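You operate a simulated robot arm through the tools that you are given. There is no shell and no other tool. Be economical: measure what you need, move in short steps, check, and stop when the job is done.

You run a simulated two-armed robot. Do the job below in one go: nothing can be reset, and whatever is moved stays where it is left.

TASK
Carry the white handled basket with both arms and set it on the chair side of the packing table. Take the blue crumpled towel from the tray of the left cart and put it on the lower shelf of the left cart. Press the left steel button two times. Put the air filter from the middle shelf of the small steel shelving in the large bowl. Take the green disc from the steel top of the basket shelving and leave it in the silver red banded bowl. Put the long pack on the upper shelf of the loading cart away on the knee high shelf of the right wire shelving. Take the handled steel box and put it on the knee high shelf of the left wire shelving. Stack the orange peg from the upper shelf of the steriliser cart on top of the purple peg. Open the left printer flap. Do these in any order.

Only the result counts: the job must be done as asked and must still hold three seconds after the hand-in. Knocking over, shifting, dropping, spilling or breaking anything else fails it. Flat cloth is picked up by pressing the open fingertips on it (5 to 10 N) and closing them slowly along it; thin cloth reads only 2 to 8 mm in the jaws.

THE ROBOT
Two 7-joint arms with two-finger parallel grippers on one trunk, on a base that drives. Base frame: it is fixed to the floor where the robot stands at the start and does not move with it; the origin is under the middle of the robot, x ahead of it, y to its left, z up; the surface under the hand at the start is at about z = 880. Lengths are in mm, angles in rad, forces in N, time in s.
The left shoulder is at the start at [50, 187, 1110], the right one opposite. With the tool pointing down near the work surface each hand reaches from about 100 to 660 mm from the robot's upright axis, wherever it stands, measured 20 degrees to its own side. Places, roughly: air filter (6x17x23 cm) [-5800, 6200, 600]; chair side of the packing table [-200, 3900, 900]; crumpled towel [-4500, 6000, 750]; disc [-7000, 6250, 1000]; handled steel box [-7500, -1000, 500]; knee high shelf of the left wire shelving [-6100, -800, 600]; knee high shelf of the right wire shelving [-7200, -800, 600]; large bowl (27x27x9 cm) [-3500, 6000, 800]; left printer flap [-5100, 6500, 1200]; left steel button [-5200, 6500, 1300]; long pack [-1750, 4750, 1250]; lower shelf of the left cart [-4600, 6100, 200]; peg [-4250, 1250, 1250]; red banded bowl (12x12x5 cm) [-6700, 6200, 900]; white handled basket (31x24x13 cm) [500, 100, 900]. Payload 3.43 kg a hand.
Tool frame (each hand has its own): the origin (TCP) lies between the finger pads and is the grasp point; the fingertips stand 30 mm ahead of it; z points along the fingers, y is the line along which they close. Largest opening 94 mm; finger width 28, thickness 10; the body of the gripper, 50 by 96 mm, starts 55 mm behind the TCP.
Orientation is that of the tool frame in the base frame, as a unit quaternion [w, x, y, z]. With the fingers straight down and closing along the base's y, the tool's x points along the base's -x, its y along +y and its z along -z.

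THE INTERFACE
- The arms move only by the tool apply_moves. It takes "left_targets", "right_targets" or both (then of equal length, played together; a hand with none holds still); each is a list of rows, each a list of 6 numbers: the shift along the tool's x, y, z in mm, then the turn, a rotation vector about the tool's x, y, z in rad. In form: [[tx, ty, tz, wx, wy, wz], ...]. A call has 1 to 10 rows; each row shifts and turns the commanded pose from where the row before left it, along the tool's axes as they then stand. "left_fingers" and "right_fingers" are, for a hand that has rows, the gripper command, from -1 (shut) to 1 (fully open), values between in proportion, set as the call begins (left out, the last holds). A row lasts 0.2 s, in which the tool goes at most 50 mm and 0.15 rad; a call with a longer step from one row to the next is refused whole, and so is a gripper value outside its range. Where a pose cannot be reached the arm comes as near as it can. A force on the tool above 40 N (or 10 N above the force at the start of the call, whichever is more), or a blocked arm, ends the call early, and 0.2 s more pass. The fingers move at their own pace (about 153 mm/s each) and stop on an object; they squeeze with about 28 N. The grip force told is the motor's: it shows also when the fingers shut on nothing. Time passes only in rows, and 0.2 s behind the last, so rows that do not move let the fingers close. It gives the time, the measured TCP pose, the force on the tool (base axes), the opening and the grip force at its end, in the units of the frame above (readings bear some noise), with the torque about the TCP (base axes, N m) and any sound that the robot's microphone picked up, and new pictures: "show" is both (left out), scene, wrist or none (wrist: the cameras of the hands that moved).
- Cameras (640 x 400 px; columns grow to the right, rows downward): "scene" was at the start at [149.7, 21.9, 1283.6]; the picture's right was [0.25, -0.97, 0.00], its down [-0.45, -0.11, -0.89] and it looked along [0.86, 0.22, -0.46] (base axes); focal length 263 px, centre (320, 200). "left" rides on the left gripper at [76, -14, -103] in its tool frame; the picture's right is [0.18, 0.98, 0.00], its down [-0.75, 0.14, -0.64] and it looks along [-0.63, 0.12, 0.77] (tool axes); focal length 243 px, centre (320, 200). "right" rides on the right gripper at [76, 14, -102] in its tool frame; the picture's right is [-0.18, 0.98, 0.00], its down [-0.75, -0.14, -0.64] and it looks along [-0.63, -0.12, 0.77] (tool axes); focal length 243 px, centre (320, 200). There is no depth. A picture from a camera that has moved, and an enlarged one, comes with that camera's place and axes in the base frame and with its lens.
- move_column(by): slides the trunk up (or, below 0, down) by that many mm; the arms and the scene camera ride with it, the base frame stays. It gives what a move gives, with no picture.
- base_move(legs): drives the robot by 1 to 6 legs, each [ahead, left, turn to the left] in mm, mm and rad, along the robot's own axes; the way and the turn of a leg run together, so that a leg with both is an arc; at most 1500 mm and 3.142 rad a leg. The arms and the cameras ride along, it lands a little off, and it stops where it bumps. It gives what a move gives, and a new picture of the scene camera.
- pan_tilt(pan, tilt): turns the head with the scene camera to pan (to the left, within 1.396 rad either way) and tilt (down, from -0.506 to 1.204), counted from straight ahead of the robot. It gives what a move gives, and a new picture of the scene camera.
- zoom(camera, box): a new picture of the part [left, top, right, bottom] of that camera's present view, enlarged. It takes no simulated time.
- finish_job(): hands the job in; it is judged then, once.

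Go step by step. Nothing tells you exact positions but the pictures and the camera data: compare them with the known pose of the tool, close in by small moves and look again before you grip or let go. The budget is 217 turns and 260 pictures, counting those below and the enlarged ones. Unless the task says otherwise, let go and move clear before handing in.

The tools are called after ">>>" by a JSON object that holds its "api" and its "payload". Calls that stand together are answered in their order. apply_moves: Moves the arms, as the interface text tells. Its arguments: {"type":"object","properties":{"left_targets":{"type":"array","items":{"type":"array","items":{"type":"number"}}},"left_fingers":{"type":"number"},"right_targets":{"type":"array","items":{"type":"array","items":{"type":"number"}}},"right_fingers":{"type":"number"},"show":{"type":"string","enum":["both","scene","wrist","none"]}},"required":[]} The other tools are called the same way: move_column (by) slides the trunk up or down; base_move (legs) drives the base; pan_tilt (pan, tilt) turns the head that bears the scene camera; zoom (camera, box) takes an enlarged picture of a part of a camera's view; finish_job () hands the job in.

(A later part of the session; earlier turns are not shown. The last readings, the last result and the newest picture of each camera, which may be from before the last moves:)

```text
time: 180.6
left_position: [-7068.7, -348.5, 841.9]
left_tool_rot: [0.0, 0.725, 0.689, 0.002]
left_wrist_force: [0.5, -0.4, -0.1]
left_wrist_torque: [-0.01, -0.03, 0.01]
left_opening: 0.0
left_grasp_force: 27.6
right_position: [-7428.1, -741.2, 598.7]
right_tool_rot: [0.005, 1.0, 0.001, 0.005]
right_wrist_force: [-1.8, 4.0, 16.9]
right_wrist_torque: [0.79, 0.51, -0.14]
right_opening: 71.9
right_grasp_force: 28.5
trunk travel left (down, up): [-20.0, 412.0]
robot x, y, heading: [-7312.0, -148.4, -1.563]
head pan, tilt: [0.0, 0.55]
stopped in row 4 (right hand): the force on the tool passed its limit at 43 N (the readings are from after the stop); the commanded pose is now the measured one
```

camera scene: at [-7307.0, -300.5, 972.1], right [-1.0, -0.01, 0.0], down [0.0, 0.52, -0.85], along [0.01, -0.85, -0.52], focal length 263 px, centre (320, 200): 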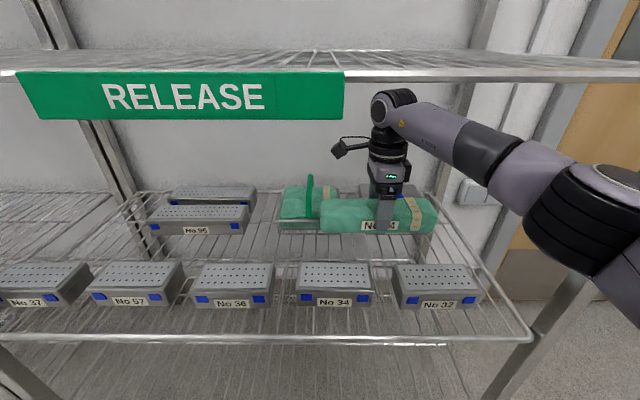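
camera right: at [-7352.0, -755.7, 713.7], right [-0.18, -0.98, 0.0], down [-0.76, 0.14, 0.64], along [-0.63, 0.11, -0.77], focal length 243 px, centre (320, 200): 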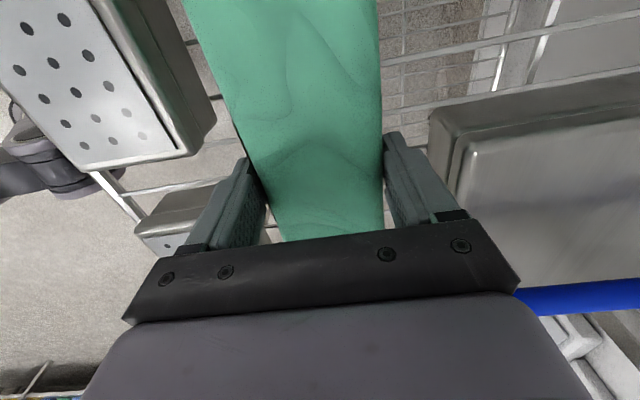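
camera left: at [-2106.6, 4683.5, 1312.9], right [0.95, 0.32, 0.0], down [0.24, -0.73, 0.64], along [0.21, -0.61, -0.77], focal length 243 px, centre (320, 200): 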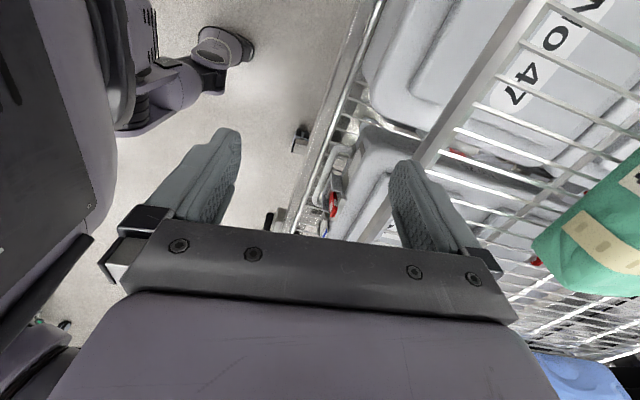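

The pack has touched down. I'll open by only 12 mm and rise straight up.

>>> {"api": "apply_moves", "payload": {"right_targets": [[0, 0, -1, 0, 0, 0], [0, 0, 0, 0, 0, 0]], "right_fingers": 0.8, "show": "none"}}

>>> {"api": "apply_moves", "payload": {"right_targets": [[0, 0, -15, 0, 0, 0], [0, 0, -30, 0, 0, 0], [0, 0, -40, 0, 0, 0]]}}

```text
time: 181.2
left_position: [-7068.7, -349.6, 841.8]
left_tool_rot: [0.0, 0.725, 0.689, 0.002]
left_wrist_force: [0.9, -0.7, -0.5]
left_wrist_torque: [0.02, -0.02, 0.02]
left_opening: 0.4
left_grasp_force: 27.5
right_position: [-7429.0, -742.5, 595.3]
right_tool_rot: [0.003, 1.0, 0.002, 0.005]
right_wrist_force: [-0.2, -0.7, -0.6]
right_wrist_torque: [0.02, -0.01, 0.05]
right_opening: 84.8
right_grasp_force: 0.0
trunk travel left (down, up): [-20.0, 412.0]
robot x, y, heading: [-7311.2, -150.5, -1.564]
head pan, tilt: [0.0, 0.55]
```

```text
time: 181.9
left_position: [-7069.4, -347.7, 841.8]
left_tool_rot: [0.0, 0.725, 0.689, 0.002]
left_wrist_force: [0.0, -0.1, -0.3]
left_wrist_torque: [0.0, 0.01, 0.0]
left_opening: 0.0
left_grasp_force: 27.9
right_position: [-7429.5, -739.9, 679.3]
right_tool_rot: [0.003, 1.0, 0.001, 0.004]
right_wrist_force: [1.0, -1.0, -0.1]
right_wrist_torque: [0.03, -0.01, -0.03]
right_opening: 84.6
right_grasp_force: 0.0
trunk travel left (down, up): [-20.0, 412.0]
robot x, y, heading: [-7311.1, -151.8, -1.565]
head pan, tilt: [0.0, 0.55]
camera scene: at [-7307.1, -300.1, 972.1], right [-1.0, -0.01, 0.0], down [0.0, 0.52, -0.85], along [0.01, -0.85, -0.52], focal length 263 px, centre (320, 200)
camera right: at [-7354.2, -753.7, 784.2], right [-0.18, -0.98, 0.0], down [-0.76, 0.14, 0.63], along [-0.62, 0.11, -0.77], focal length 243 px, centre (320, 200)
```

scene: 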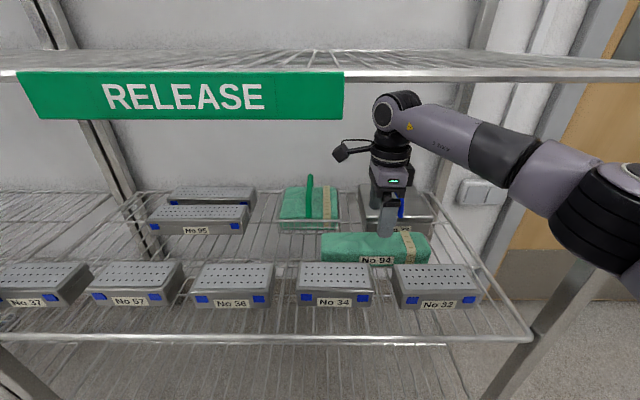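
right: 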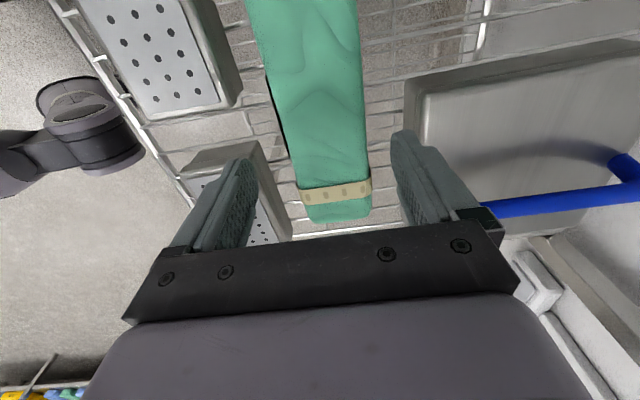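

The pack lies on the shelf. Next is box No 73 with the blue handle; I'll enlarge it to find the handle's height.

>>> {"api": "zoom", "payload": {"camera": "scene", "box": [320, 150, 480, 280]}}

>>> {"api": "zoom", "payload": {"camera": "right", "box": [380, 40, 640, 260]}}

```text
3.08 times, centred on (400, 215) of scene
camera zoom: at [-7307.1, -300.1, 972.1], right [-1.0, -0.01, 0.0], down [0.0, 0.52, -0.85], along [0.01, -0.85, -0.52], focal length 810 px, centre (74, 154)
```

zoom: 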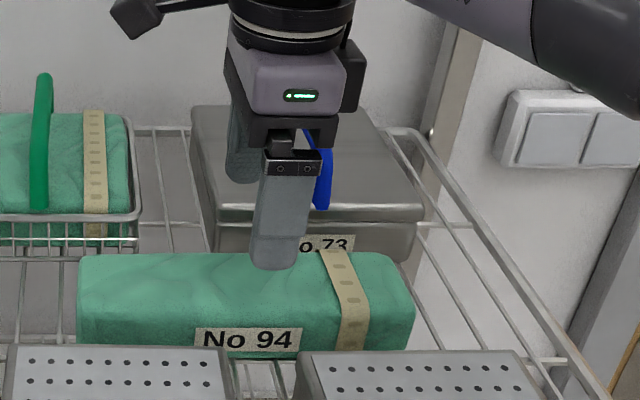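

```text
1.82 times, centred on (510, 150) of right
camera zoom: at [-7354.2, -753.7, 784.2], right [-0.18, -0.98, 0.0], down [-0.76, 0.14, 0.63], along [-0.62, 0.11, -0.77], focal length 441 px, centre (-26, 291)
```

zoom: 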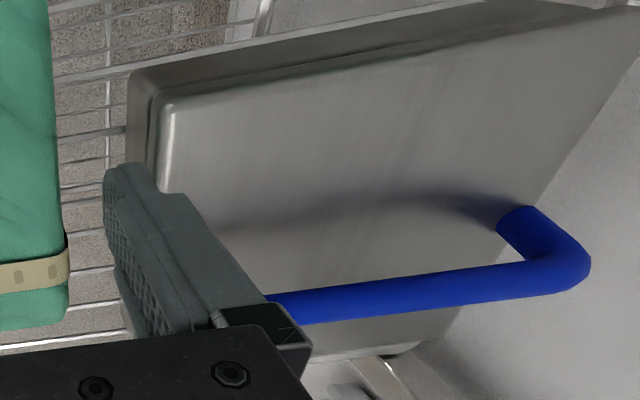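

The handle bar is at x about -7493, y -850 to -965, z about 648, and the box top at z about 606. I'll draw the right hand back, turn it to close along x and tilt it 45° forward for a front approach.

>>> {"api": "apply_moves", "payload": {"right_targets": [[0, -45, -5, 0, 0, 0], [0, -45, -5, 0, 0, -0.15], [0, 0, 0, 0, 0, -0.15], [0, 0, 0, 0, 0, -0.15], [0, 0, 0, 0, 0, -0.15], [0, 0, 0, 0, 0, -0.15], [0, 0, 0, 0, 0, -0.15], [0, 0, 0, 0, 0, -0.15], [0, 0, 0, 0, 0, -0.15], [0, 0, 0, 0, 0, -0.15]], "right_fingers": 0.5, "show": "none"}}

>>> {"api": "apply_moves", "payload": {"right_targets": [[0, 0, 0, 0, 0, -0.15], [0, 0, 0, 0, 0, -0.07], [0, 0, 0, 0, -0.13, 0], [0, 0, 0, 0, -0.13, 0], [0, 0, 0, 0, -0.13, 0], [0, 0, 0, 0, -0.13, 0], [0, 0, 0, 0, -0.13, 0], [0, 0, 0, 0, -0.13, 0]], "show": "scene"}}

```text
time: 184.2
left_position: [-7069.3, -349.5, 841.7]
left_tool_rot: [0.0, 0.724, 0.689, 0.003]
left_wrist_force: [-0.3, 0.0, 0.2]
left_wrist_torque: [-0.03, -0.02, 0.01]
left_opening: 0.2
left_grasp_force: 28.3
right_position: [-7429.5, -651.3, 690.2]
right_tool_rot: [0.006, 0.779, 0.627, 0.002]
right_wrist_force: [0.1, 0.3, 0.0]
right_wrist_torque: [-0.03, -0.01, 0.0]
right_opening: 70.4
right_grasp_force: 0.0
trunk travel left (down, up): [-20.0, 412.0]
robot x, y, heading: [-7311.5, -154.8, -1.561]
head pan, tilt: [0.0, 0.55]
```

```text
time: 185.9
left_position: [-7068.4, -349.7, 842.0]
left_tool_rot: [0.0, 0.724, 0.69, 0.003]
left_wrist_force: [-0.4, -0.1, 0.3]
left_wrist_torque: [-0.01, 0.04, -0.05]
left_opening: 0.2
left_grasp_force: 27.7
right_position: [-7429.0, -651.5, 691.6]
right_tool_rot: [0.275, 0.653, 0.652, -0.269]
right_wrist_force: [0.6, 0.2, 0.5]
right_wrist_torque: [-0.01, -0.01, 0.0]
right_opening: 70.6
right_grasp_force: 0.1
trunk travel left (down, up): [-20.0, 412.0]
robot x, y, heading: [-7311.0, -151.4, -1.565]
head pan, tilt: [0.0, 0.55]
camera scene: at [-7307.0, -300.1, 972.2], right [-1.0, -0.01, 0.0], down [0.0, 0.52, -0.85], along [0.01, -0.85, -0.52], focal length 263 px, centre (320, 200)
```

scene: 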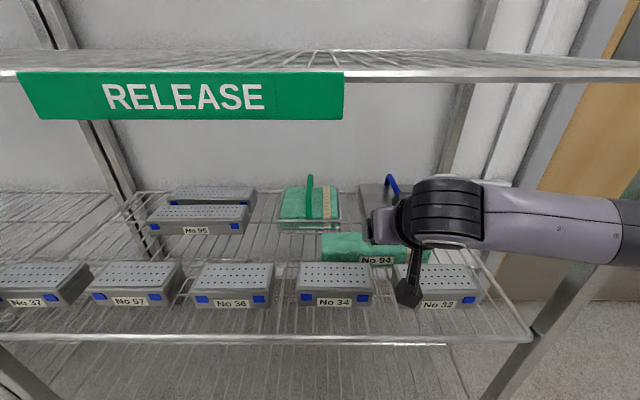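

The hand is tilted and clear. I'll drive 60 mm nearer and move the hand above the handle at z of about 690.

>>> {"api": "base_move", "payload": {"legs": [[60, 0, 0]]}}

>>> {"api": "apply_moves", "payload": {"right_targets": [[0, -20, 0, 0, 0, 0], [0, -20, 0, 0, 0, 0], [-27.4, -8, 27.4, 0, 0, 0], [-27.4, -8, 27.4, 0, 0, 0], [-27.4, -3, 27.4, 0, 0, 0], [-27.4, 0, 27.4, 0, 0, 0], [-24, 0, 24, 0, 0, 0]]}}

```text
time: 187.0
left_position: [-7066.7, -394.7, 841.8]
left_tool_rot: [0.001, 0.728, 0.686, -0.001]
left_wrist_force: [-0.2, 0.9, 0.0]
left_wrist_torque: [0.03, -0.03, 0.02]
left_opening: 0.1
left_grasp_force: 27.8
right_position: [-7429.6, -683.1, 688.2]
right_tool_rot: [0.271, 0.65, 0.658, -0.267]
right_wrist_force: [0.0, -0.4, -0.1]
right_wrist_torque: [-0.01, 0.01, 0.01]
right_opening: 70.5
right_grasp_force: 0.0
trunk travel left (down, up): [-20.0, 412.0]
robot x, y, heading: [-7306.9, -194.2, -1.576]
head pan, tilt: [0.0, 0.55]
stopped in leg 1: the robot was blocked; the commanded pose is now the measured one
camera scene: at [-7304.2, -340.3, 973.8], right [-1.0, 0.01, 0.0], down [0.0, 0.52, -0.86], along [-0.01, -0.86, -0.52], focal length 263 px, centre (320, 200)
```

scene: 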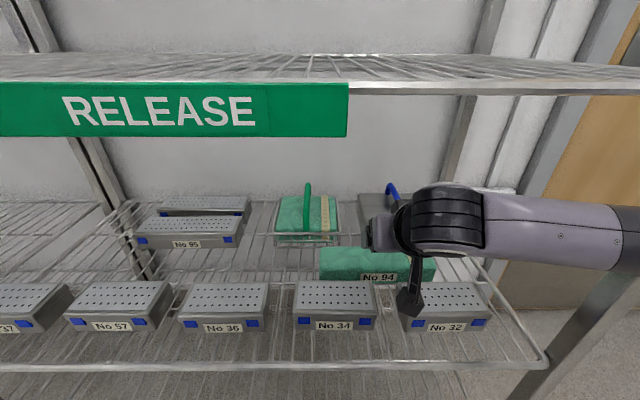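

```text
time: 188.8
left_position: [-7060.2, -377.4, 844.2]
left_tool_rot: [0.003, 0.73, 0.683, -0.008]
left_wrist_force: [-0.1, -0.1, -0.3]
left_wrist_torque: [-0.01, -0.01, 0.01]
left_opening: 0.1
left_grasp_force: 28.5
right_position: [-7471.0, -857.5, 694.8]
right_tool_rot: [0.271, 0.643, 0.663, -0.27]
right_wrist_force: [-0.9, -0.4, -1.1]
right_wrist_torque: [0.0, 0.02, -0.03]
right_opening: 70.4
right_grasp_force: 0.1
trunk travel left (down, up): [-20.0, 412.0]
robot x, y, heading: [-7304.8, -185.8, -1.578]
head pan, tilt: [0.0, 0.55]
stopped in row 7 (right hand): the arm was blocked; the commanded pose is now the measured one
camera scene: at [-7295.6, -321.7, 976.4], right [-1.0, 0.01, 0.01], down [-0.01, 0.51, -0.86], along [-0.02, -0.86, -0.51], focal length 263 px, centre (320, 200)
camera right: at [-7459.7, -731.1, 714.2], right [0.99, -0.1, 0.12], down [-0.13, -0.08, 0.99], along [-0.09, -0.99, -0.09], focal length 243 px, centre (320, 200)
```

scene: 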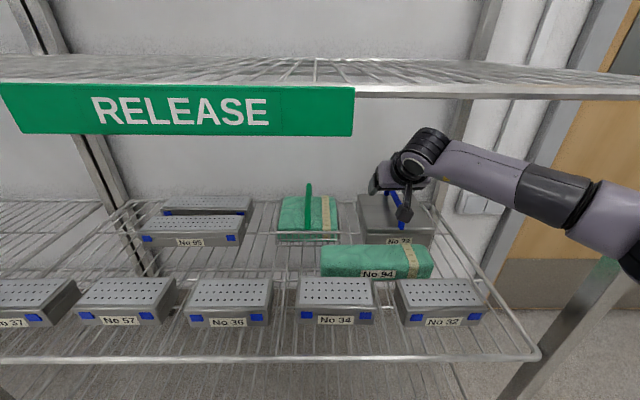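
right: 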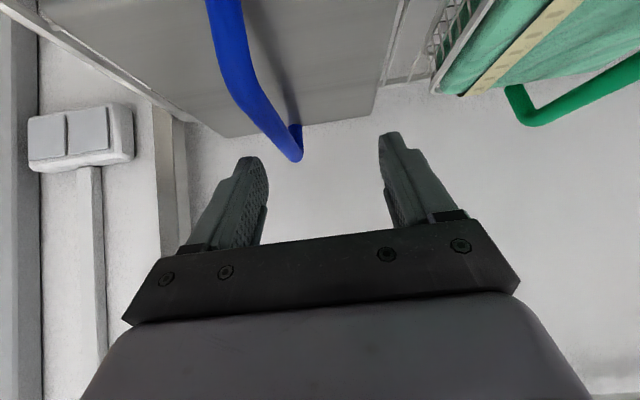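

The base touched something at the front, and the arm was then blocked, probably the right elbow against the shelf post. I'll retract the hand, back off a little and move the base left to free the elbow.

>>> {"api": "apply_moves", "payload": {"right_targets": [[26.5, 0, -26.5, 0, 0, 0], [26.5, 0, -26.5, 0, 0, 0], [26.5, 0, -26.5, 0, 0, 0], [26.5, 0, -26.5, 0, 0, 0], [26.5, 0, -26.5, 0, 0, 0]], "show": "none"}}

>>> {"api": "base_move", "payload": {"legs": [[-30, 0, 0], [0, 140, 0.01]]}}

```text
time: 190.0
left_position: [-7072.8, -392.1, 840.6]
left_tool_rot: [-0.001, 0.73, 0.684, 0.001]
left_wrist_force: [0.4, -0.1, -0.3]
left_wrist_torque: [0.03, -0.03, -0.02]
left_opening: 0.0
left_grasp_force: 27.9
right_position: [-7491.1, -680.9, 677.4]
right_tool_rot: [0.265, 0.652, 0.661, -0.259]
right_wrist_force: [-0.6, 0.5, -0.9]
right_wrist_torque: [0.02, 0.0, -0.02]
right_opening: 70.5
right_grasp_force: 0.1
trunk travel left (down, up): [-20.0, 412.0]
robot x, y, heading: [-7311.1, -193.7, -1.583]
head pan, tilt: [0.0, 0.55]
```

```text
time: 192.2
left_position: [-6928.5, -358.4, 842.4]
left_tool_rot: [-0.001, 0.727, 0.687, 0.002]
left_wrist_force: [-0.1, -0.7, -0.2]
left_wrist_torque: [0.01, 0.0, 0.0]
left_opening: 0.0
left_grasp_force: 27.8
right_position: [-7342.0, -650.9, 675.7]
right_tool_rot: [0.268, 0.647, 0.666, -0.257]
right_wrist_force: [-0.2, 0.2, -0.7]
right_wrist_torque: [-0.02, -0.01, 0.03]
right_opening: 70.5
right_grasp_force: 0.1
trunk travel left (down, up): [-20.0, 412.0]
robot x, y, heading: [-7171.3, -160.9, -1.574]
head pan, tilt: [0.0, 0.55]
camera scene: at [-7166.3, -307.7, 972.2], right [-1.0, 0.0, 0.0], down [0.0, 0.52, -0.85], along [0.0, -0.85, -0.52], focal length 263 px, centre (320, 200)
```

scene: 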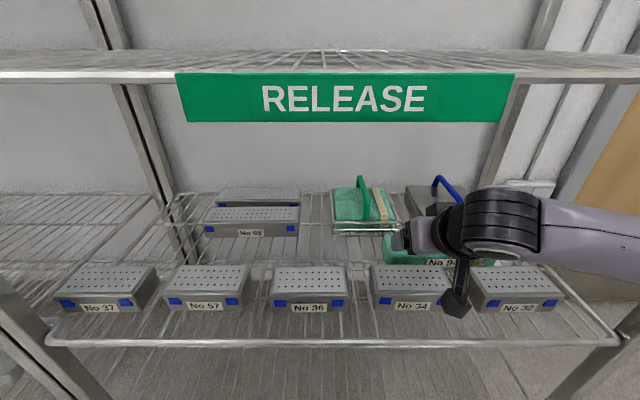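

The shelf hasn't shifted. I'll edge 20 mm forward, slide the hand to x -7490 and then go forward over the handle.

>>> {"api": "base_move", "payload": {"legs": [[18, 0, 0]]}}

>>> {"api": "apply_moves", "payload": {"right_targets": [[0, -37, -8, 0, 0, 0], [0, -37, -8, 0, 0, 0], [0, -37, 0, 0, 0, 0], [0, -37, 0, 0, 0, 0], [-27, 0, 27, 0, 0, 0], [-27, 0, 27, 0, 0, 0], [-27, 0, 27, 0, 0, 0], [-27, 0, 27, 0, 0, 0], [-27, 0, 27, 0, 0, 0], [-17, 0, 17, 0, 0, 0]]}}

```text
time: 193.0
left_position: [-6928.5, -377.3, 842.0]
left_tool_rot: [0.0, 0.727, 0.687, 0.002]
left_wrist_force: [-0.6, 0.0, 1.1]
left_wrist_torque: [-0.03, 0.01, -0.04]
left_opening: 0.2
left_grasp_force: 28.2
right_position: [-7342.9, -669.0, 677.2]
right_tool_rot: [0.267, 0.648, 0.665, -0.258]
right_wrist_force: [0.3, -0.5, 0.7]
right_wrist_torque: [-0.03, -0.03, 0.01]
right_opening: 70.3
right_grasp_force: 0.0
trunk travel left (down, up): [-20.0, 412.0]
robot x, y, heading: [-7165.7, -176.0, -1.571]
head pan, tilt: [0.0, 0.55]
camera scene: at [-7166.3, -325.6, 972.2], right [-1.0, 0.0, 0.0], down [0.0, 0.52, -0.85], along [0.0, -0.85, -0.52], focal length 263 px, centre (320, 200)
```

scene: 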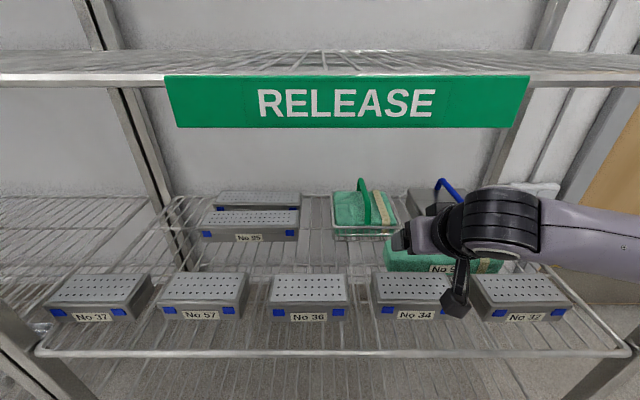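

```text
time: 195.2
left_position: [-6928.5, -377.3, 841.9]
left_tool_rot: [0.0, 0.727, 0.687, 0.002]
left_wrist_force: [-0.5, 0.2, 0.1]
left_wrist_torque: [0.0, -0.02, 0.03]
left_opening: 0.1
left_grasp_force: 28.0
right_position: [-7483.9, -877.4, 679.9]
right_tool_rot: [0.267, 0.648, 0.665, -0.258]
right_wrist_force: [0.2, -0.5, -0.1]
right_wrist_torque: [-0.02, 0.01, -0.03]
right_opening: 70.6
right_grasp_force: 0.2
trunk travel left (down, up): [-20.0, 412.0]
robot x, y, heading: [-7171.8, -181.5, -1.571]
head pan, tilt: [0.0, 0.55]
camera scene: at [-7166.3, -325.6, 972.1], right [-1.0, 0.0, 0.0], down [0.0, 0.52, -0.85], along [0.0, -0.85, -0.52], focal length 263 px, centre (320, 200)
camera right: at [-7472.6, -751.6, 703.2], right [0.99, -0.11, 0.13], down [-0.14, -0.11, 0.98], along [-0.09, -0.99, -0.12], focal length 243 px, centre (320, 200)
```

scene: 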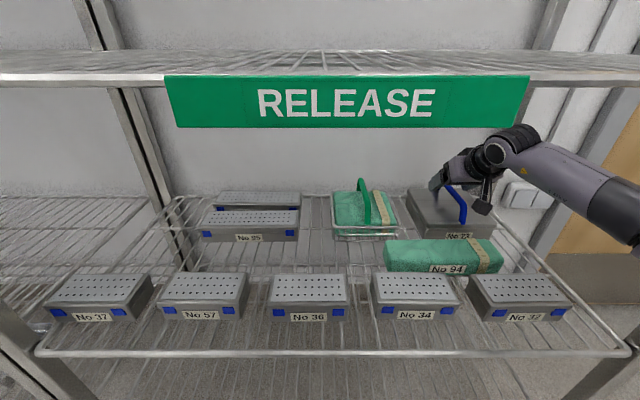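
right: 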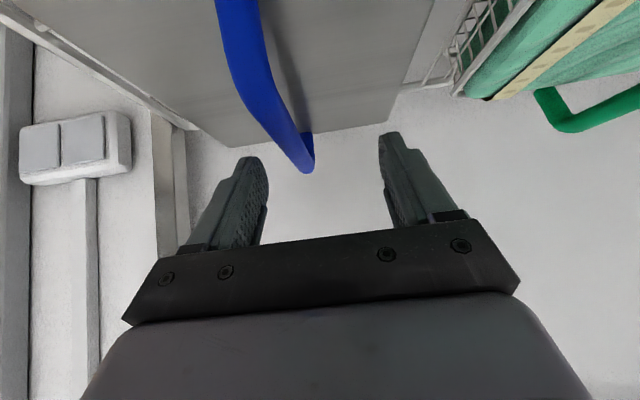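

The bar is slightly left of centre in the jaws. I'll shift 13 mm, move 25 mm forward and 32 mm down, then check.

>>> {"api": "apply_moves", "payload": {"right_targets": [[0, -13, 0, 0, 0, 0], [-17.7, 0, 17.7, 0, 0, 0], [11.3, 0, 11.3, 0, 0, 0], [11.3, 0, 11.3, 0, 0, 0]]}}

```text
time: 196.2
left_position: [-6928.1, -376.8, 841.4]
left_tool_rot: [0.0, 0.728, 0.686, 0.002]
left_wrist_force: [0.3, 0.7, 0.0]
left_wrist_torque: [0.0, 0.01, 0.0]
left_opening: 0.0
left_grasp_force: 28.1
right_position: [-7495.3, -902.5, 647.7]
right_tool_rot: [0.267, 0.648, 0.665, -0.258]
right_wrist_force: [-0.4, 0.2, 0.2]
right_wrist_torque: [-0.02, 0.0, 0.04]
right_opening: 70.7
right_grasp_force: 0.1
trunk travel left (down, up): [-20.0, 412.0]
robot x, y, heading: [-7172.7, -175.0, -1.572]
head pan, tilt: [0.0, 0.55]
camera scene: at [-7166.3, -325.6, 972.2], right [-1.0, 0.0, 0.0], down [0.0, 0.52, -0.85], along [0.0, -0.85, -0.52], focal length 263 px, centre (320, 200)
camera right: at [-7485.4, -777.5, 669.9], right [0.99, -0.11, 0.13], down [-0.14, -0.11, 0.98], along [-0.09, -0.99, -0.12], focal length 243 px, centre (320, 200)
```

scene: 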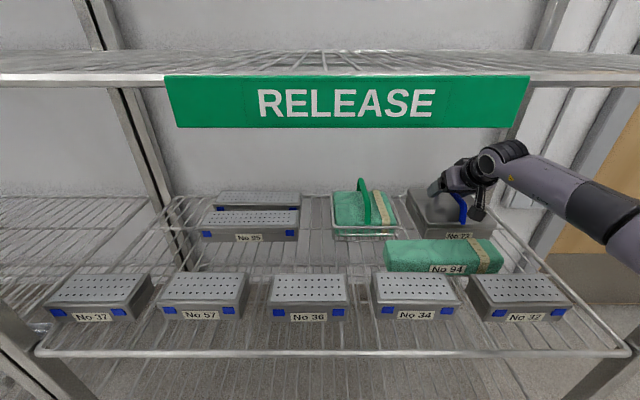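
right: 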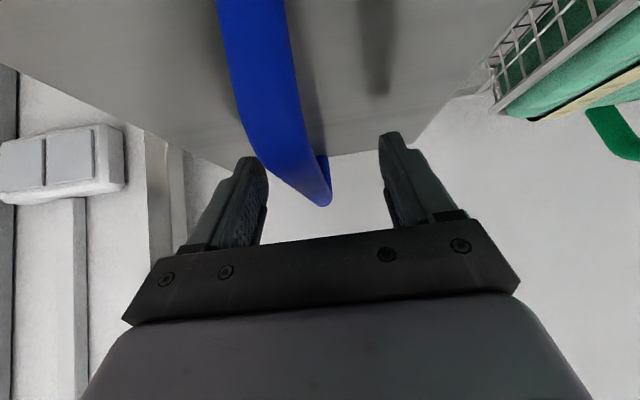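

The bar is in the jaws about 6 mm off centre. I'll centre and close.

>>> {"api": "apply_moves", "payload": {"right_targets": [[0, -6, 0, 0, 0, 0], [0, 0, 0, 0, 0, 0]], "show": "none"}}

>>> {"api": "apply_moves", "payload": {"right_targets": [[0, 0, 0, 0, 0, 0], [0, 0, 0, 0, 0, 0], [0, 0, 0, 0, 0, 0]], "right_fingers": -1, "show": "none"}}

>>> {"api": "apply_moves", "payload": {"right_targets": [[-7, 0, -7, 0, 0, 0], [-14, 0, -14, 0, 0, 0], [-14, 0, -14, 0, 0, 0]]}}

```text
time: 196.8
left_position: [-6927.9, -376.8, 842.0]
left_tool_rot: [0.0, 0.727, 0.687, 0.002]
left_wrist_force: [-0.1, -0.4, 0.0]
left_wrist_torque: [-0.03, 0.03, -0.03]
left_opening: 0.1
left_grasp_force: 28.6
right_position: [-7503.3, -902.0, 649.4]
right_tool_rot: [0.268, 0.648, 0.665, -0.257]
right_wrist_force: [-0.1, -0.2, -0.1]
right_wrist_torque: [0.02, 0.02, 0.01]
right_opening: 70.3
right_grasp_force: 0.0
trunk travel left (down, up): [-20.0, 412.0]
robot x, y, heading: [-7167.7, -181.7, -1.571]
head pan, tilt: [0.0, 0.55]
```

```text
time: 197.6
left_position: [-6929.0, -375.9, 841.9]
left_tool_rot: [0.001, 0.727, 0.687, 0.002]
left_wrist_force: [1.4, -0.6, -0.8]
left_wrist_torque: [0.02, 0.02, -0.05]
left_opening: 0.3
left_grasp_force: 27.3
right_position: [-7501.6, -902.4, 648.5]
right_tool_rot: [0.268, 0.648, 0.665, -0.257]
right_wrist_force: [2.5, 0.4, -0.1]
right_wrist_torque: [0.16, 0.04, -0.06]
right_opening: 18.8
right_grasp_force: 27.7
trunk travel left (down, up): [-20.0, 412.0]
robot x, y, heading: [-7168.8, -176.6, -1.574]
head pan, tilt: [0.0, 0.55]
```

```text
time: 198.4
left_position: [-6930.3, -377.0, 842.1]
left_tool_rot: [-0.001, 0.727, 0.687, 0.002]
left_wrist_force: [0.6, -0.3, -0.1]
left_wrist_torque: [0.02, 0.01, -0.01]
left_opening: 0.1
left_grasp_force: 28.1
right_position: [-7504.4, -903.7, 697.9]
right_tool_rot: [0.265, 0.648, 0.666, -0.257]
right_wrist_force: [-0.2, -0.4, -8.5]
right_wrist_torque: [-0.04, -0.03, -0.02]
right_opening: 18.8
right_grasp_force: 28.0
trunk travel left (down, up): [-20.0, 412.0]
robot x, y, heading: [-7169.6, -175.9, -1.574]
head pan, tilt: [0.0, 0.55]
camera scene: at [-7166.6, -326.3, 972.0], right [-1.0, 0.0, 0.0], down [0.0, 0.52, -0.85], along [0.0, -0.85, -0.52], focal length 263 px, centre (320, 200)
camera right: at [-7493.4, -778.8, 720.8], right [0.99, -0.11, 0.13], down [-0.14, -0.11, 0.98], along [-0.09, -0.99, -0.12], focal length 243 px, centre (320, 200)
```

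scene: 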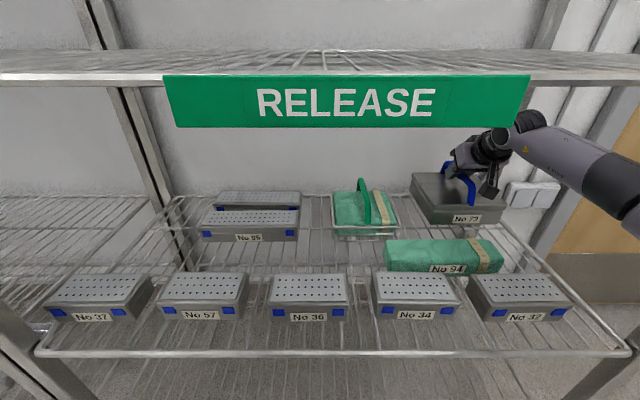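
right: 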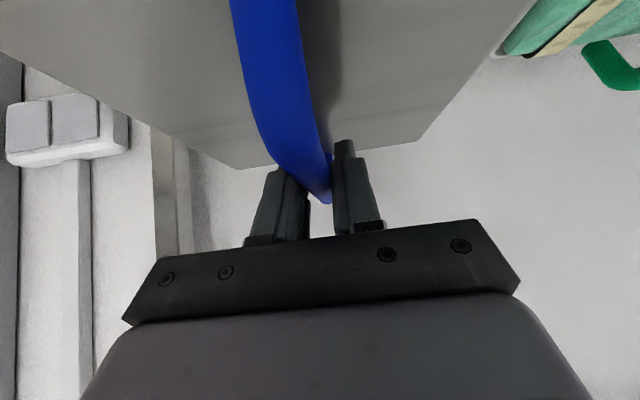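

The box is up (about 0.9 kg). I'll raise it a bit more to clear the pack and front boxes, then back the base straight out.

>>> {"api": "apply_moves", "payload": {"right_targets": [[-14, 0, -14, 0, 0, 0], [-12, 0, -12, 0, 0, 0], [0, 0, 0, 0, 0, 0]], "show": "none"}}

>>> {"api": "base_move", "payload": {"legs": [[-550, 0, 0]]}}

```text
time: 199.2
left_position: [-6929.3, -376.9, 841.3]
left_tool_rot: [-0.001, 0.727, 0.687, 0.003]
left_wrist_force: [0.0, -0.4, -0.5]
left_wrist_torque: [-0.01, 0.01, -0.01]
left_opening: 0.3
left_grasp_force: 27.7
right_position: [-7504.6, -904.5, 737.5]
right_tool_rot: [0.267, 0.648, 0.665, -0.257]
right_wrist_force: [1.4, -1.0, -8.1]
right_wrist_torque: [0.0, 0.0, -0.01]
right_opening: 19.1
right_grasp_force: 28.1
trunk travel left (down, up): [-20.0, 412.0]
robot x, y, heading: [-7168.8, -177.2, -1.574]
head pan, tilt: [0.0, 0.55]
```

```text
time: 202.4
left_position: [-6930.0, 177.1, 841.9]
left_tool_rot: [-0.001, 0.724, 0.69, 0.002]
left_wrist_force: [0.2, 0.8, -0.4]
left_wrist_torque: [0.03, 0.02, 0.03]
left_opening: 0.0
left_grasp_force: 28.1
right_position: [-7502.1, -356.2, 737.7]
right_tool_rot: [0.268, 0.645, 0.668, -0.257]
right_wrist_force: [-1.1, -0.4, -8.3]
right_wrist_torque: [-0.03, -0.02, 0.0]
right_opening: 18.9
right_grasp_force: 28.3
trunk travel left (down, up): [-20.0, 412.0]
robot x, y, heading: [-7170.1, 374.8, -1.565]
head pan, tilt: [0.0, 0.55]
camera scene: at [-7168.0, 225.5, 972.0], right [-1.0, -0.01, 0.0], down [0.0, 0.52, -0.85], along [0.01, -0.85, -0.52], focal length 263 px, centre (320, 200)
```

scene: 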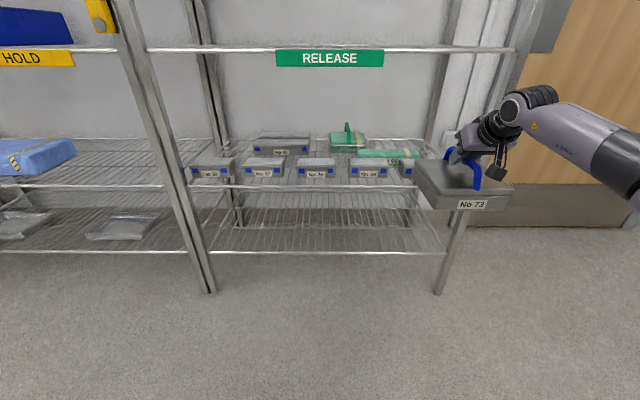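

The box is out. I'll lower it a little and slide left to the left unit to check the free spot on its knee-high shelf.

>>> {"api": "apply_moves", "payload": {"right_targets": [[14, 0, 14, 0, 0, 0], [15, 0, 15, 0, 0, 0]], "show": "none"}}

>>> {"api": "base_move", "payload": {"legs": [[0, 1050, -0.005]]}}

```text
time: 203.0
left_position: [-6929.8, 177.4, 841.5]
left_tool_rot: [-0.001, 0.724, 0.69, 0.002]
left_wrist_force: [-0.1, 0.0, 0.2]
left_wrist_torque: [0.04, 0.01, 0.0]
left_opening: 0.0
left_grasp_force: 27.8
right_position: [-7502.0, -355.4, 696.2]
right_tool_rot: [0.268, 0.645, 0.669, -0.255]
right_wrist_force: [0.3, 0.7, -7.7]
right_wrist_torque: [-0.02, -0.01, 0.0]
right_opening: 19.1
right_grasp_force: 27.9
trunk travel left (down, up): [-20.0, 412.0]
robot x, y, heading: [-7169.6, 374.7, -1.563]
head pan, tilt: [0.0, 0.55]
```

```text
time: 212.6
left_position: [-5870.9, 185.8, 842.1]
left_tool_rot: [-0.001, 0.724, 0.69, 0.002]
left_wrist_force: [-0.3, 0.0, 0.3]
left_wrist_torque: [-0.02, 0.0, -0.02]
left_opening: 0.1
left_grasp_force: 27.9
right_position: [-6443.2, -345.6, 696.7]
right_tool_rot: [0.267, 0.646, 0.668, -0.256]
right_wrist_force: [-0.3, 0.1, -8.9]
right_wrist_torque: [-0.06, 0.01, 0.03]
right_opening: 19.0
right_grasp_force: 28.2
trunk travel left (down, up): [-20.0, 412.0]
robot x, y, heading: [-6109.8, 386.5, -1.561]
head pan, tilt: [0.0, 0.55]
camera scene: at [-6109.3, 234.5, 972.0], right [-1.0, -0.01, 0.0], down [0.0, 0.52, -0.85], along [0.01, -0.85, -0.52], focal length 263 px, centre (320, 200)
```

scene: 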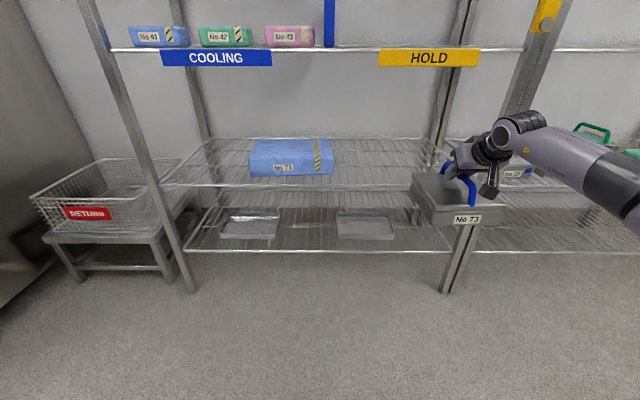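

The free spot is right of the blue pack (x -6150 to -6660). I'll lower slightly, then drive the box in to about [-6400, -700].

>>> {"api": "apply_moves", "payload": {"right_targets": [[10, 0, 10, 0, 0, 0]], "show": "none"}}

>>> {"api": "base_move", "payload": {"legs": [[0, 40, -0.01], [250, 0, 0]]}}

```text
time: 213.0
left_position: [-5870.8, 184.6, 841.3]
left_tool_rot: [-0.002, 0.723, 0.69, 0.002]
left_wrist_force: [0.3, -0.1, 0.2]
left_wrist_torque: [-0.03, 0.02, 0.01]
left_opening: 0.0
left_grasp_force: 27.9
right_position: [-6444.6, -344.3, 680.5]
right_tool_rot: [0.267, 0.646, 0.668, -0.255]
right_wrist_force: [1.1, 0.6, -8.2]
right_wrist_torque: [-0.05, 0.01, 0.0]
right_opening: 18.7
right_grasp_force: 27.6
trunk travel left (down, up): [-20.0, 412.0]
robot x, y, heading: [-6110.3, 385.3, -1.559]
head pan, tilt: [0.0, 0.55]
```

```text
time: 215.5
left_position: [-5832.4, -64.2, 841.0]
left_tool_rot: [-0.001, 0.726, 0.688, 0.003]
left_wrist_force: [-0.1, -1.0, 0.1]
left_wrist_torque: [0.04, 0.0, 0.02]
left_opening: 0.0
left_grasp_force: 28.7
right_position: [-6407.6, -591.8, 682.2]
right_tool_rot: [0.267, 0.647, 0.666, -0.257]
right_wrist_force: [0.2, -0.3, -7.9]
right_wrist_torque: [-0.04, -0.03, 0.01]
right_opening: 19.0
right_grasp_force: 27.9
trunk travel left (down, up): [-20.0, 412.0]
robot x, y, heading: [-6071.6, 135.3, -1.568]
head pan, tilt: [0.0, 0.55]
camera scene: at [-6069.6, -14.0, 972.0], right [-1.0, 0.0, 0.0], down [0.0, 0.52, -0.85], along [0.0, -0.85, -0.52], focal length 263 px, centre (320, 200)
```

scene: 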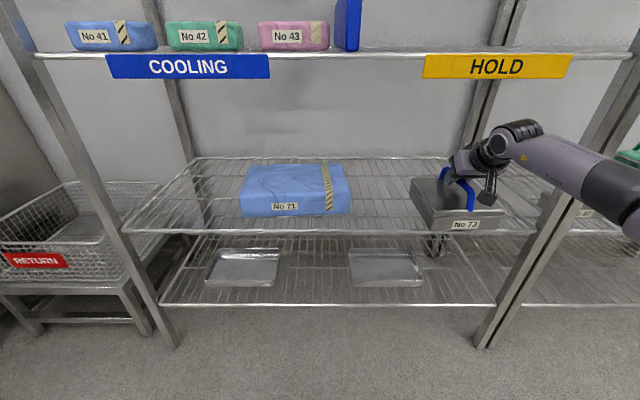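

Clear on all sides. I'll drive in 115 mm more, then lower to contact.

>>> {"api": "base_move", "payload": {"legs": [[118, 0, 0]]}}

>>> {"api": "apply_moves", "payload": {"right_targets": [[7, 0, 7, 0, 0, 0], [7, 0, 7, 0, 0, 0], [4, 0, 4, 0, 0, 0], [4, 0, 4, 0, 0, 0], [4, 0, 4, 0, 0, 0]], "show": "scene"}}

```text
time: 216.7
left_position: [-5832.3, -185.6, 841.7]
left_tool_rot: [-0.001, 0.726, 0.688, 0.003]
left_wrist_force: [-0.2, -0.8, -0.3]
left_wrist_torque: [0.0, -0.01, 0.0]
left_opening: 0.1
left_grasp_force: 28.3
right_position: [-6407.4, -713.6, 681.6]
right_tool_rot: [0.266, 0.648, 0.666, -0.256]
right_wrist_force: [-0.1, 0.4, -7.0]
right_wrist_torque: [-0.04, 0.0, 0.02]
right_opening: 19.1
right_grasp_force: 27.6
trunk travel left (down, up): [-20.0, 412.0]
robot x, y, heading: [-6072.7, 15.7, -1.567]
head pan, tilt: [0.0, 0.55]
camera scene: at [-6069.3, -135.2, 972.0], right [-1.0, 0.0, 0.0], down [0.0, 0.52, -0.85], along [0.0, -0.85, -0.52], focal length 263 px, centre (320, 200)
```

scene: 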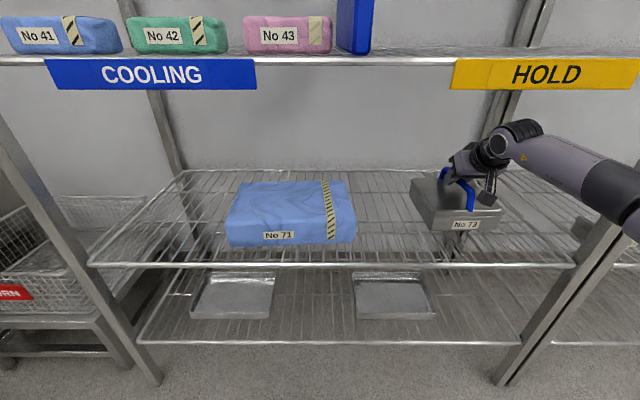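

```text
time: 217.9
left_position: [-5831.3, -185.8, 841.9]
left_tool_rot: [0.0, 0.726, 0.688, 0.003]
left_wrist_force: [0.7, 0.8, 0.3]
left_wrist_torque: [0.01, -0.03, -0.02]
left_opening: 0.0
left_grasp_force: 27.8
right_position: [-6406.6, -712.1, 650.3]
right_tool_rot: [0.269, 0.647, 0.665, -0.259]
right_wrist_force: [-0.8, -2.5, 5.9]
right_wrist_torque: [0.87, 0.03, 0.01]
right_opening: 18.8
right_grasp_force: 27.8
trunk travel left (down, up): [-20.0, 412.0]
robot x, y, heading: [-6073.0, 12.1, -1.572]
head pan, tilt: [0.0, 0.55]
camera scene: at [-6068.7, -134.3, 972.6], right [-1.0, 0.0, 0.0], down [0.0, 0.52, -0.85], along [0.0, -0.85, -0.52], focal length 263 px, centre (320, 200)
```

scene: 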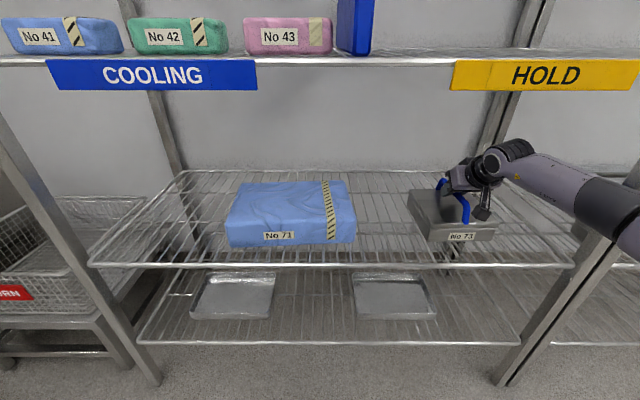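

The box is fully supported. I'll open, lift the hand off and back out.

>>> {"api": "apply_moves", "payload": {"right_targets": [[0, 0, 0, 0, 0, 0], [0, 0, 0, 0, 0, 0]], "right_fingers": 0.3, "show": "none"}}

>>> {"api": "apply_moves", "payload": {"right_targets": [[-14, 0, -14, 0, 0, 0], [-14, 0, -14, 0, 0, 0], [-7, 0, -7, 0, 0, 0]], "show": "none"}}

>>> {"api": "base_move", "payload": {"legs": [[-600, 0, 0]]}}

```text
time: 218.5
left_position: [-5831.0, -185.0, 841.5]
left_tool_rot: [-0.001, 0.726, 0.688, 0.002]
left_wrist_force: [0.2, -0.2, 0.3]
left_wrist_torque: [0.01, -0.01, -0.02]
left_opening: 0.1
left_grasp_force: 27.2
right_position: [-6406.8, -710.9, 645.0]
right_tool_rot: [0.267, 0.647, 0.666, -0.257]
right_wrist_force: [-0.8, -0.2, 0.4]
right_wrist_torque: [0.0, 0.01, -0.02]
right_opening: 61.1
right_grasp_force: 0.0
trunk travel left (down, up): [-20.0, 412.0]
robot x, y, heading: [-6074.4, 14.9, -1.569]
head pan, tilt: [0.0, 0.55]
```

```text
time: 219.3
left_position: [-5831.4, -184.7, 841.9]
left_tool_rot: [0.0, 0.726, 0.687, 0.002]
left_wrist_force: [-0.2, 0.0, 0.3]
left_wrist_torque: [0.03, -0.01, -0.01]
left_opening: 0.0
left_grasp_force: 27.9
right_position: [-6406.4, -713.8, 696.3]
right_tool_rot: [0.266, 0.648, 0.666, -0.257]
right_wrist_force: [0.2, 0.1, -0.3]
right_wrist_torque: [-0.01, 0.0, -0.02]
right_opening: 61.2
right_grasp_force: 0.0
trunk travel left (down, up): [-20.0, 412.0]
robot x, y, heading: [-6070.6, 14.7, -1.568]
head pan, tilt: [0.0, 0.55]
```

```text
time: 222.6
left_position: [-5834.9, 400.7, 841.8]
left_tool_rot: [0.0, 0.721, 0.693, 0.002]
left_wrist_force: [0.2, 0.1, 0.7]
left_wrist_torque: [-0.02, -0.01, -0.01]
left_opening: 0.0
left_grasp_force: 28.3
right_position: [-6402.4, -136.2, 696.6]
right_tool_rot: [0.269, 0.643, 0.671, -0.255]
right_wrist_force: [0.2, 0.4, -0.3]
right_wrist_torque: [-0.02, -0.05, 0.0]
right_opening: 61.0
right_grasp_force: 0.0
trunk travel left (down, up): [-20.0, 412.0]
robot x, y, heading: [-6074.6, 595.4, -1.558]
head pan, tilt: [0.0, 0.55]
camera scene: at [-6072.5, 448.0, 972.1], right [-1.0, -0.02, 0.0], down [-0.01, 0.52, -0.85], along [0.01, -0.85, -0.52], focal length 263 px, centre (320, 200)
```

scene: 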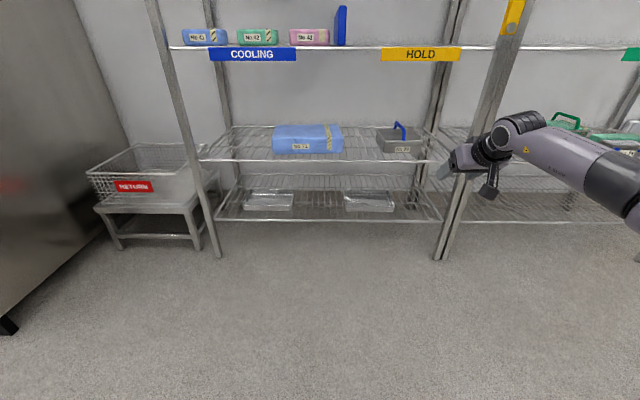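

Both the pack and the box are placed. Next are the pegs on the steriliser cart: I'll untilt and tuck the right arm, raise the trunk and drive in front of the cart.

>>> {"api": "apply_moves", "payload": {"right_targets": [[28, 15, -28, 0, 0.13, 0], [30, 15, -24, 0, 0.13, 0], [34, 15, -20, 0, 0.13, 0], [36, 15, -14, 0, 0.13, 0], [38, 10, -9, 0, 0.13, 0], [40, 0, -4, 0, 0.13, 0], [40, 0, 0, 0, 0, 0], [40, 0, 0, 0, 0, 0]], "show": "none"}}

>>> {"api": "move_column", "payload": {"by": 400}}

>>> {"api": "base_move", "payload": {"legs": [[-1500, 0, 0], [-400, 0, -0.01], [0, 1500, 0], [0, 300, 0]]}}

```text
time: 224.4
left_position: [-5833.9, 401.1, 841.9]
left_tool_rot: [0.0, 0.721, 0.693, 0.002]
left_wrist_force: [-0.2, 0.0, 0.1]
left_wrist_torque: [0.01, 0.02, 0.02]
left_opening: 0.2
left_grasp_force: 28.4
right_position: [-6344.7, 183.2, 704.2]
right_tool_rot: [-0.009, 0.692, 0.722, 0.008]
right_wrist_force: [0.5, 0.0, 0.3]
right_wrist_torque: [-0.01, -0.01, -0.01]
right_opening: 61.3
right_grasp_force: 0.1
trunk travel left (down, up): [-20.0, 412.0]
robot x, y, heading: [-6076.7, 597.0, -1.553]
head pan, tilt: [0.0, 0.55]
```

```text
time: 228.3
left_position: [-5833.4, 401.7, 1240.9]
left_tool_rot: [0.0, 0.721, 0.693, 0.001]
left_wrist_force: [0.9, -0.8, 0.2]
left_wrist_torque: [-0.02, 0.03, 0.0]
left_opening: 0.0
left_grasp_force: 28.3
right_position: [-6345.4, 183.2, 1103.7]
right_tool_rot: [-0.006, 0.691, 0.722, 0.008]
right_wrist_force: [-0.5, 0.6, 0.1]
right_wrist_torque: [0.01, -0.01, 0.01]
right_opening: 61.1
right_grasp_force: 0.1
trunk travel left (down, up): [-420.0, 12.0]
robot x, y, heading: [-6078.7, 596.0, -1.558]
head pan, tilt: [0.0, 0.55]
```

```text
time: 253.6
left_position: [-4053.6, 2411.1, 1241.9]
left_tool_rot: [-0.001, 0.703, 0.712, 0.002]
left_wrist_force: [0.3, 0.2, -0.7]
left_wrist_torque: [0.0, -0.05, 0.0]
left_opening: 0.1
left_grasp_force: 27.8
right_position: [-4551.8, 2165.6, 1102.2]
right_tool_rot: [-0.007, 0.672, 0.741, 0.007]
right_wrist_force: [-0.7, -0.7, -0.6]
right_wrist_torque: [0.0, 0.01, -0.02]
right_opening: 61.3
right_grasp_force: 0.0
trunk travel left (down, up): [-420.0, 12.0]
robot x, y, heading: [-4307.6, 2594.4, -1.499]
head pan, tilt: [0.0, 0.55]
camera scene: at [-4294.8, 2445.4, 1372.2], right [-1.0, -0.07, 0.0], down [-0.04, 0.52, -0.85], along [0.06, -0.85, -0.52], focal length 263 px, centre (320, 200)
```

scene: 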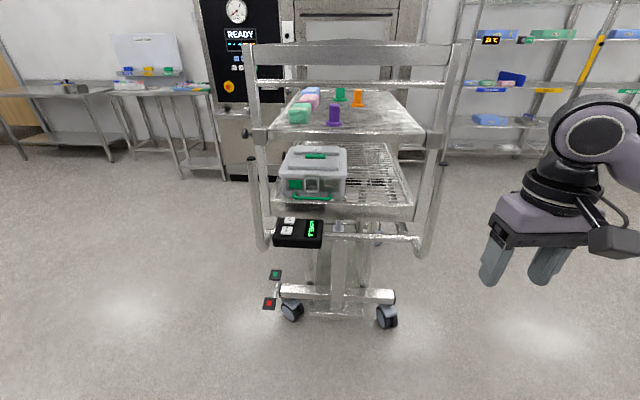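

The steriliser cart is ahead, with orange, green and purple pegs on its upper shelf. I'll enlarge it.

>>> {"api": "zoom", "payload": {"camera": "scene", "box": [235, 30, 475, 180]}}

```text
2.67 times, centred on (355, 105) of scene
camera zoom: at [-4294.8, 2445.4, 1372.2], right [-1.0, -0.07, 0.0], down [-0.04, 0.52, -0.85], along [0.06, -0.85, -0.52], focal length 702 px, centre (227, 453)
```

zoom: 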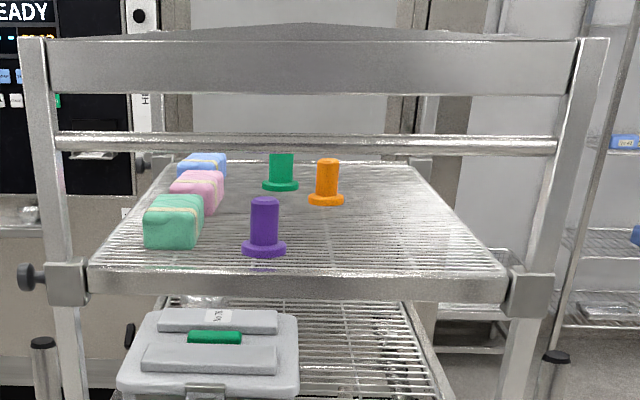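

The cart's sides are open, so I'll approach from its right side (-x). Estimates: orange at [-4391, 927], purple at [-4275, 1369], shelf z about 1075. I'll drive round with a wide berth.

>>> {"api": "base_move", "payload": {"legs": [[0, -1000, -0.072], [1500, 0, 0], [0, 0, 1.571]]}}

>>> {"api": "pan_tilt", "payload": {"pan": 0.2, "tilt": 0.35}}

```text
time: 273.6
left_position: [-5084.2, 1271.7, 1241.0]
left_tool_rot: [-0.003, 0.01, 1.0, 0.0]
left_wrist_force: [-0.6, 0.4, 0.6]
left_wrist_torque: [0.02, -0.04, -0.04]
left_opening: 0.1
left_grasp_force: 27.6
right_position: [-4857.8, 763.3, 1102.8]
right_tool_rot: [-0.012, -0.03, 0.999, 0.001]
right_wrist_force: [0.7, -0.5, -0.6]
right_wrist_torque: [-0.02, -0.04, 0.05]
right_opening: 61.2
right_grasp_force: 0.0
trunk travel left (down, up): [-420.0, 12.0]
robot x, y, heading: [-5275.9, 1023.0, 0.037]
head pan, tilt: [0.0, 0.55]
camera scene: at [-5126.1, 1027.5, 1372.2], right [0.03, -1.0, 0.0], down [-0.52, -0.02, -0.85], along [0.85, 0.03, -0.52], focal length 263 px, centre (320, 200)
```

scene: 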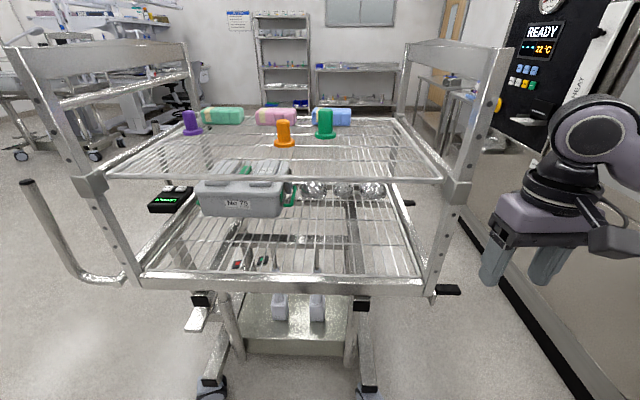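

```text
time: 274.3
left_position: [-5085.4, 1269.8, 1242.2]
left_tool_rot: [-0.002, 0.01, 1.0, 0.001]
left_wrist_force: [1.1, 0.1, -0.1]
left_wrist_torque: [0.0, -0.03, 0.0]
left_opening: 0.1
left_grasp_force: 28.4
right_position: [-4856.6, 764.0, 1103.4]
right_tool_rot: [-0.011, -0.03, 0.999, 0.002]
right_wrist_force: [-0.5, -0.2, -1.1]
right_wrist_torque: [0.03, 0.02, 0.0]
right_opening: 61.2
right_grasp_force: 0.0
trunk travel left (down, up): [-420.0, 12.0]
robot x, y, heading: [-5277.1, 1023.1, 0.038]
head pan, tilt: [0.201, 0.351]
camera scene: at [-5125.3, 1046.0, 1390.3], right [0.23, -0.97, 0.0], down [-0.33, -0.08, -0.94], along [0.91, 0.22, -0.34], focal length 263 px, centre (320, 200)
```

scene: 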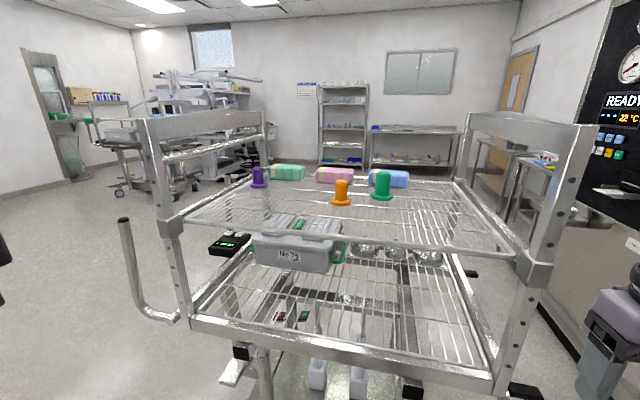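

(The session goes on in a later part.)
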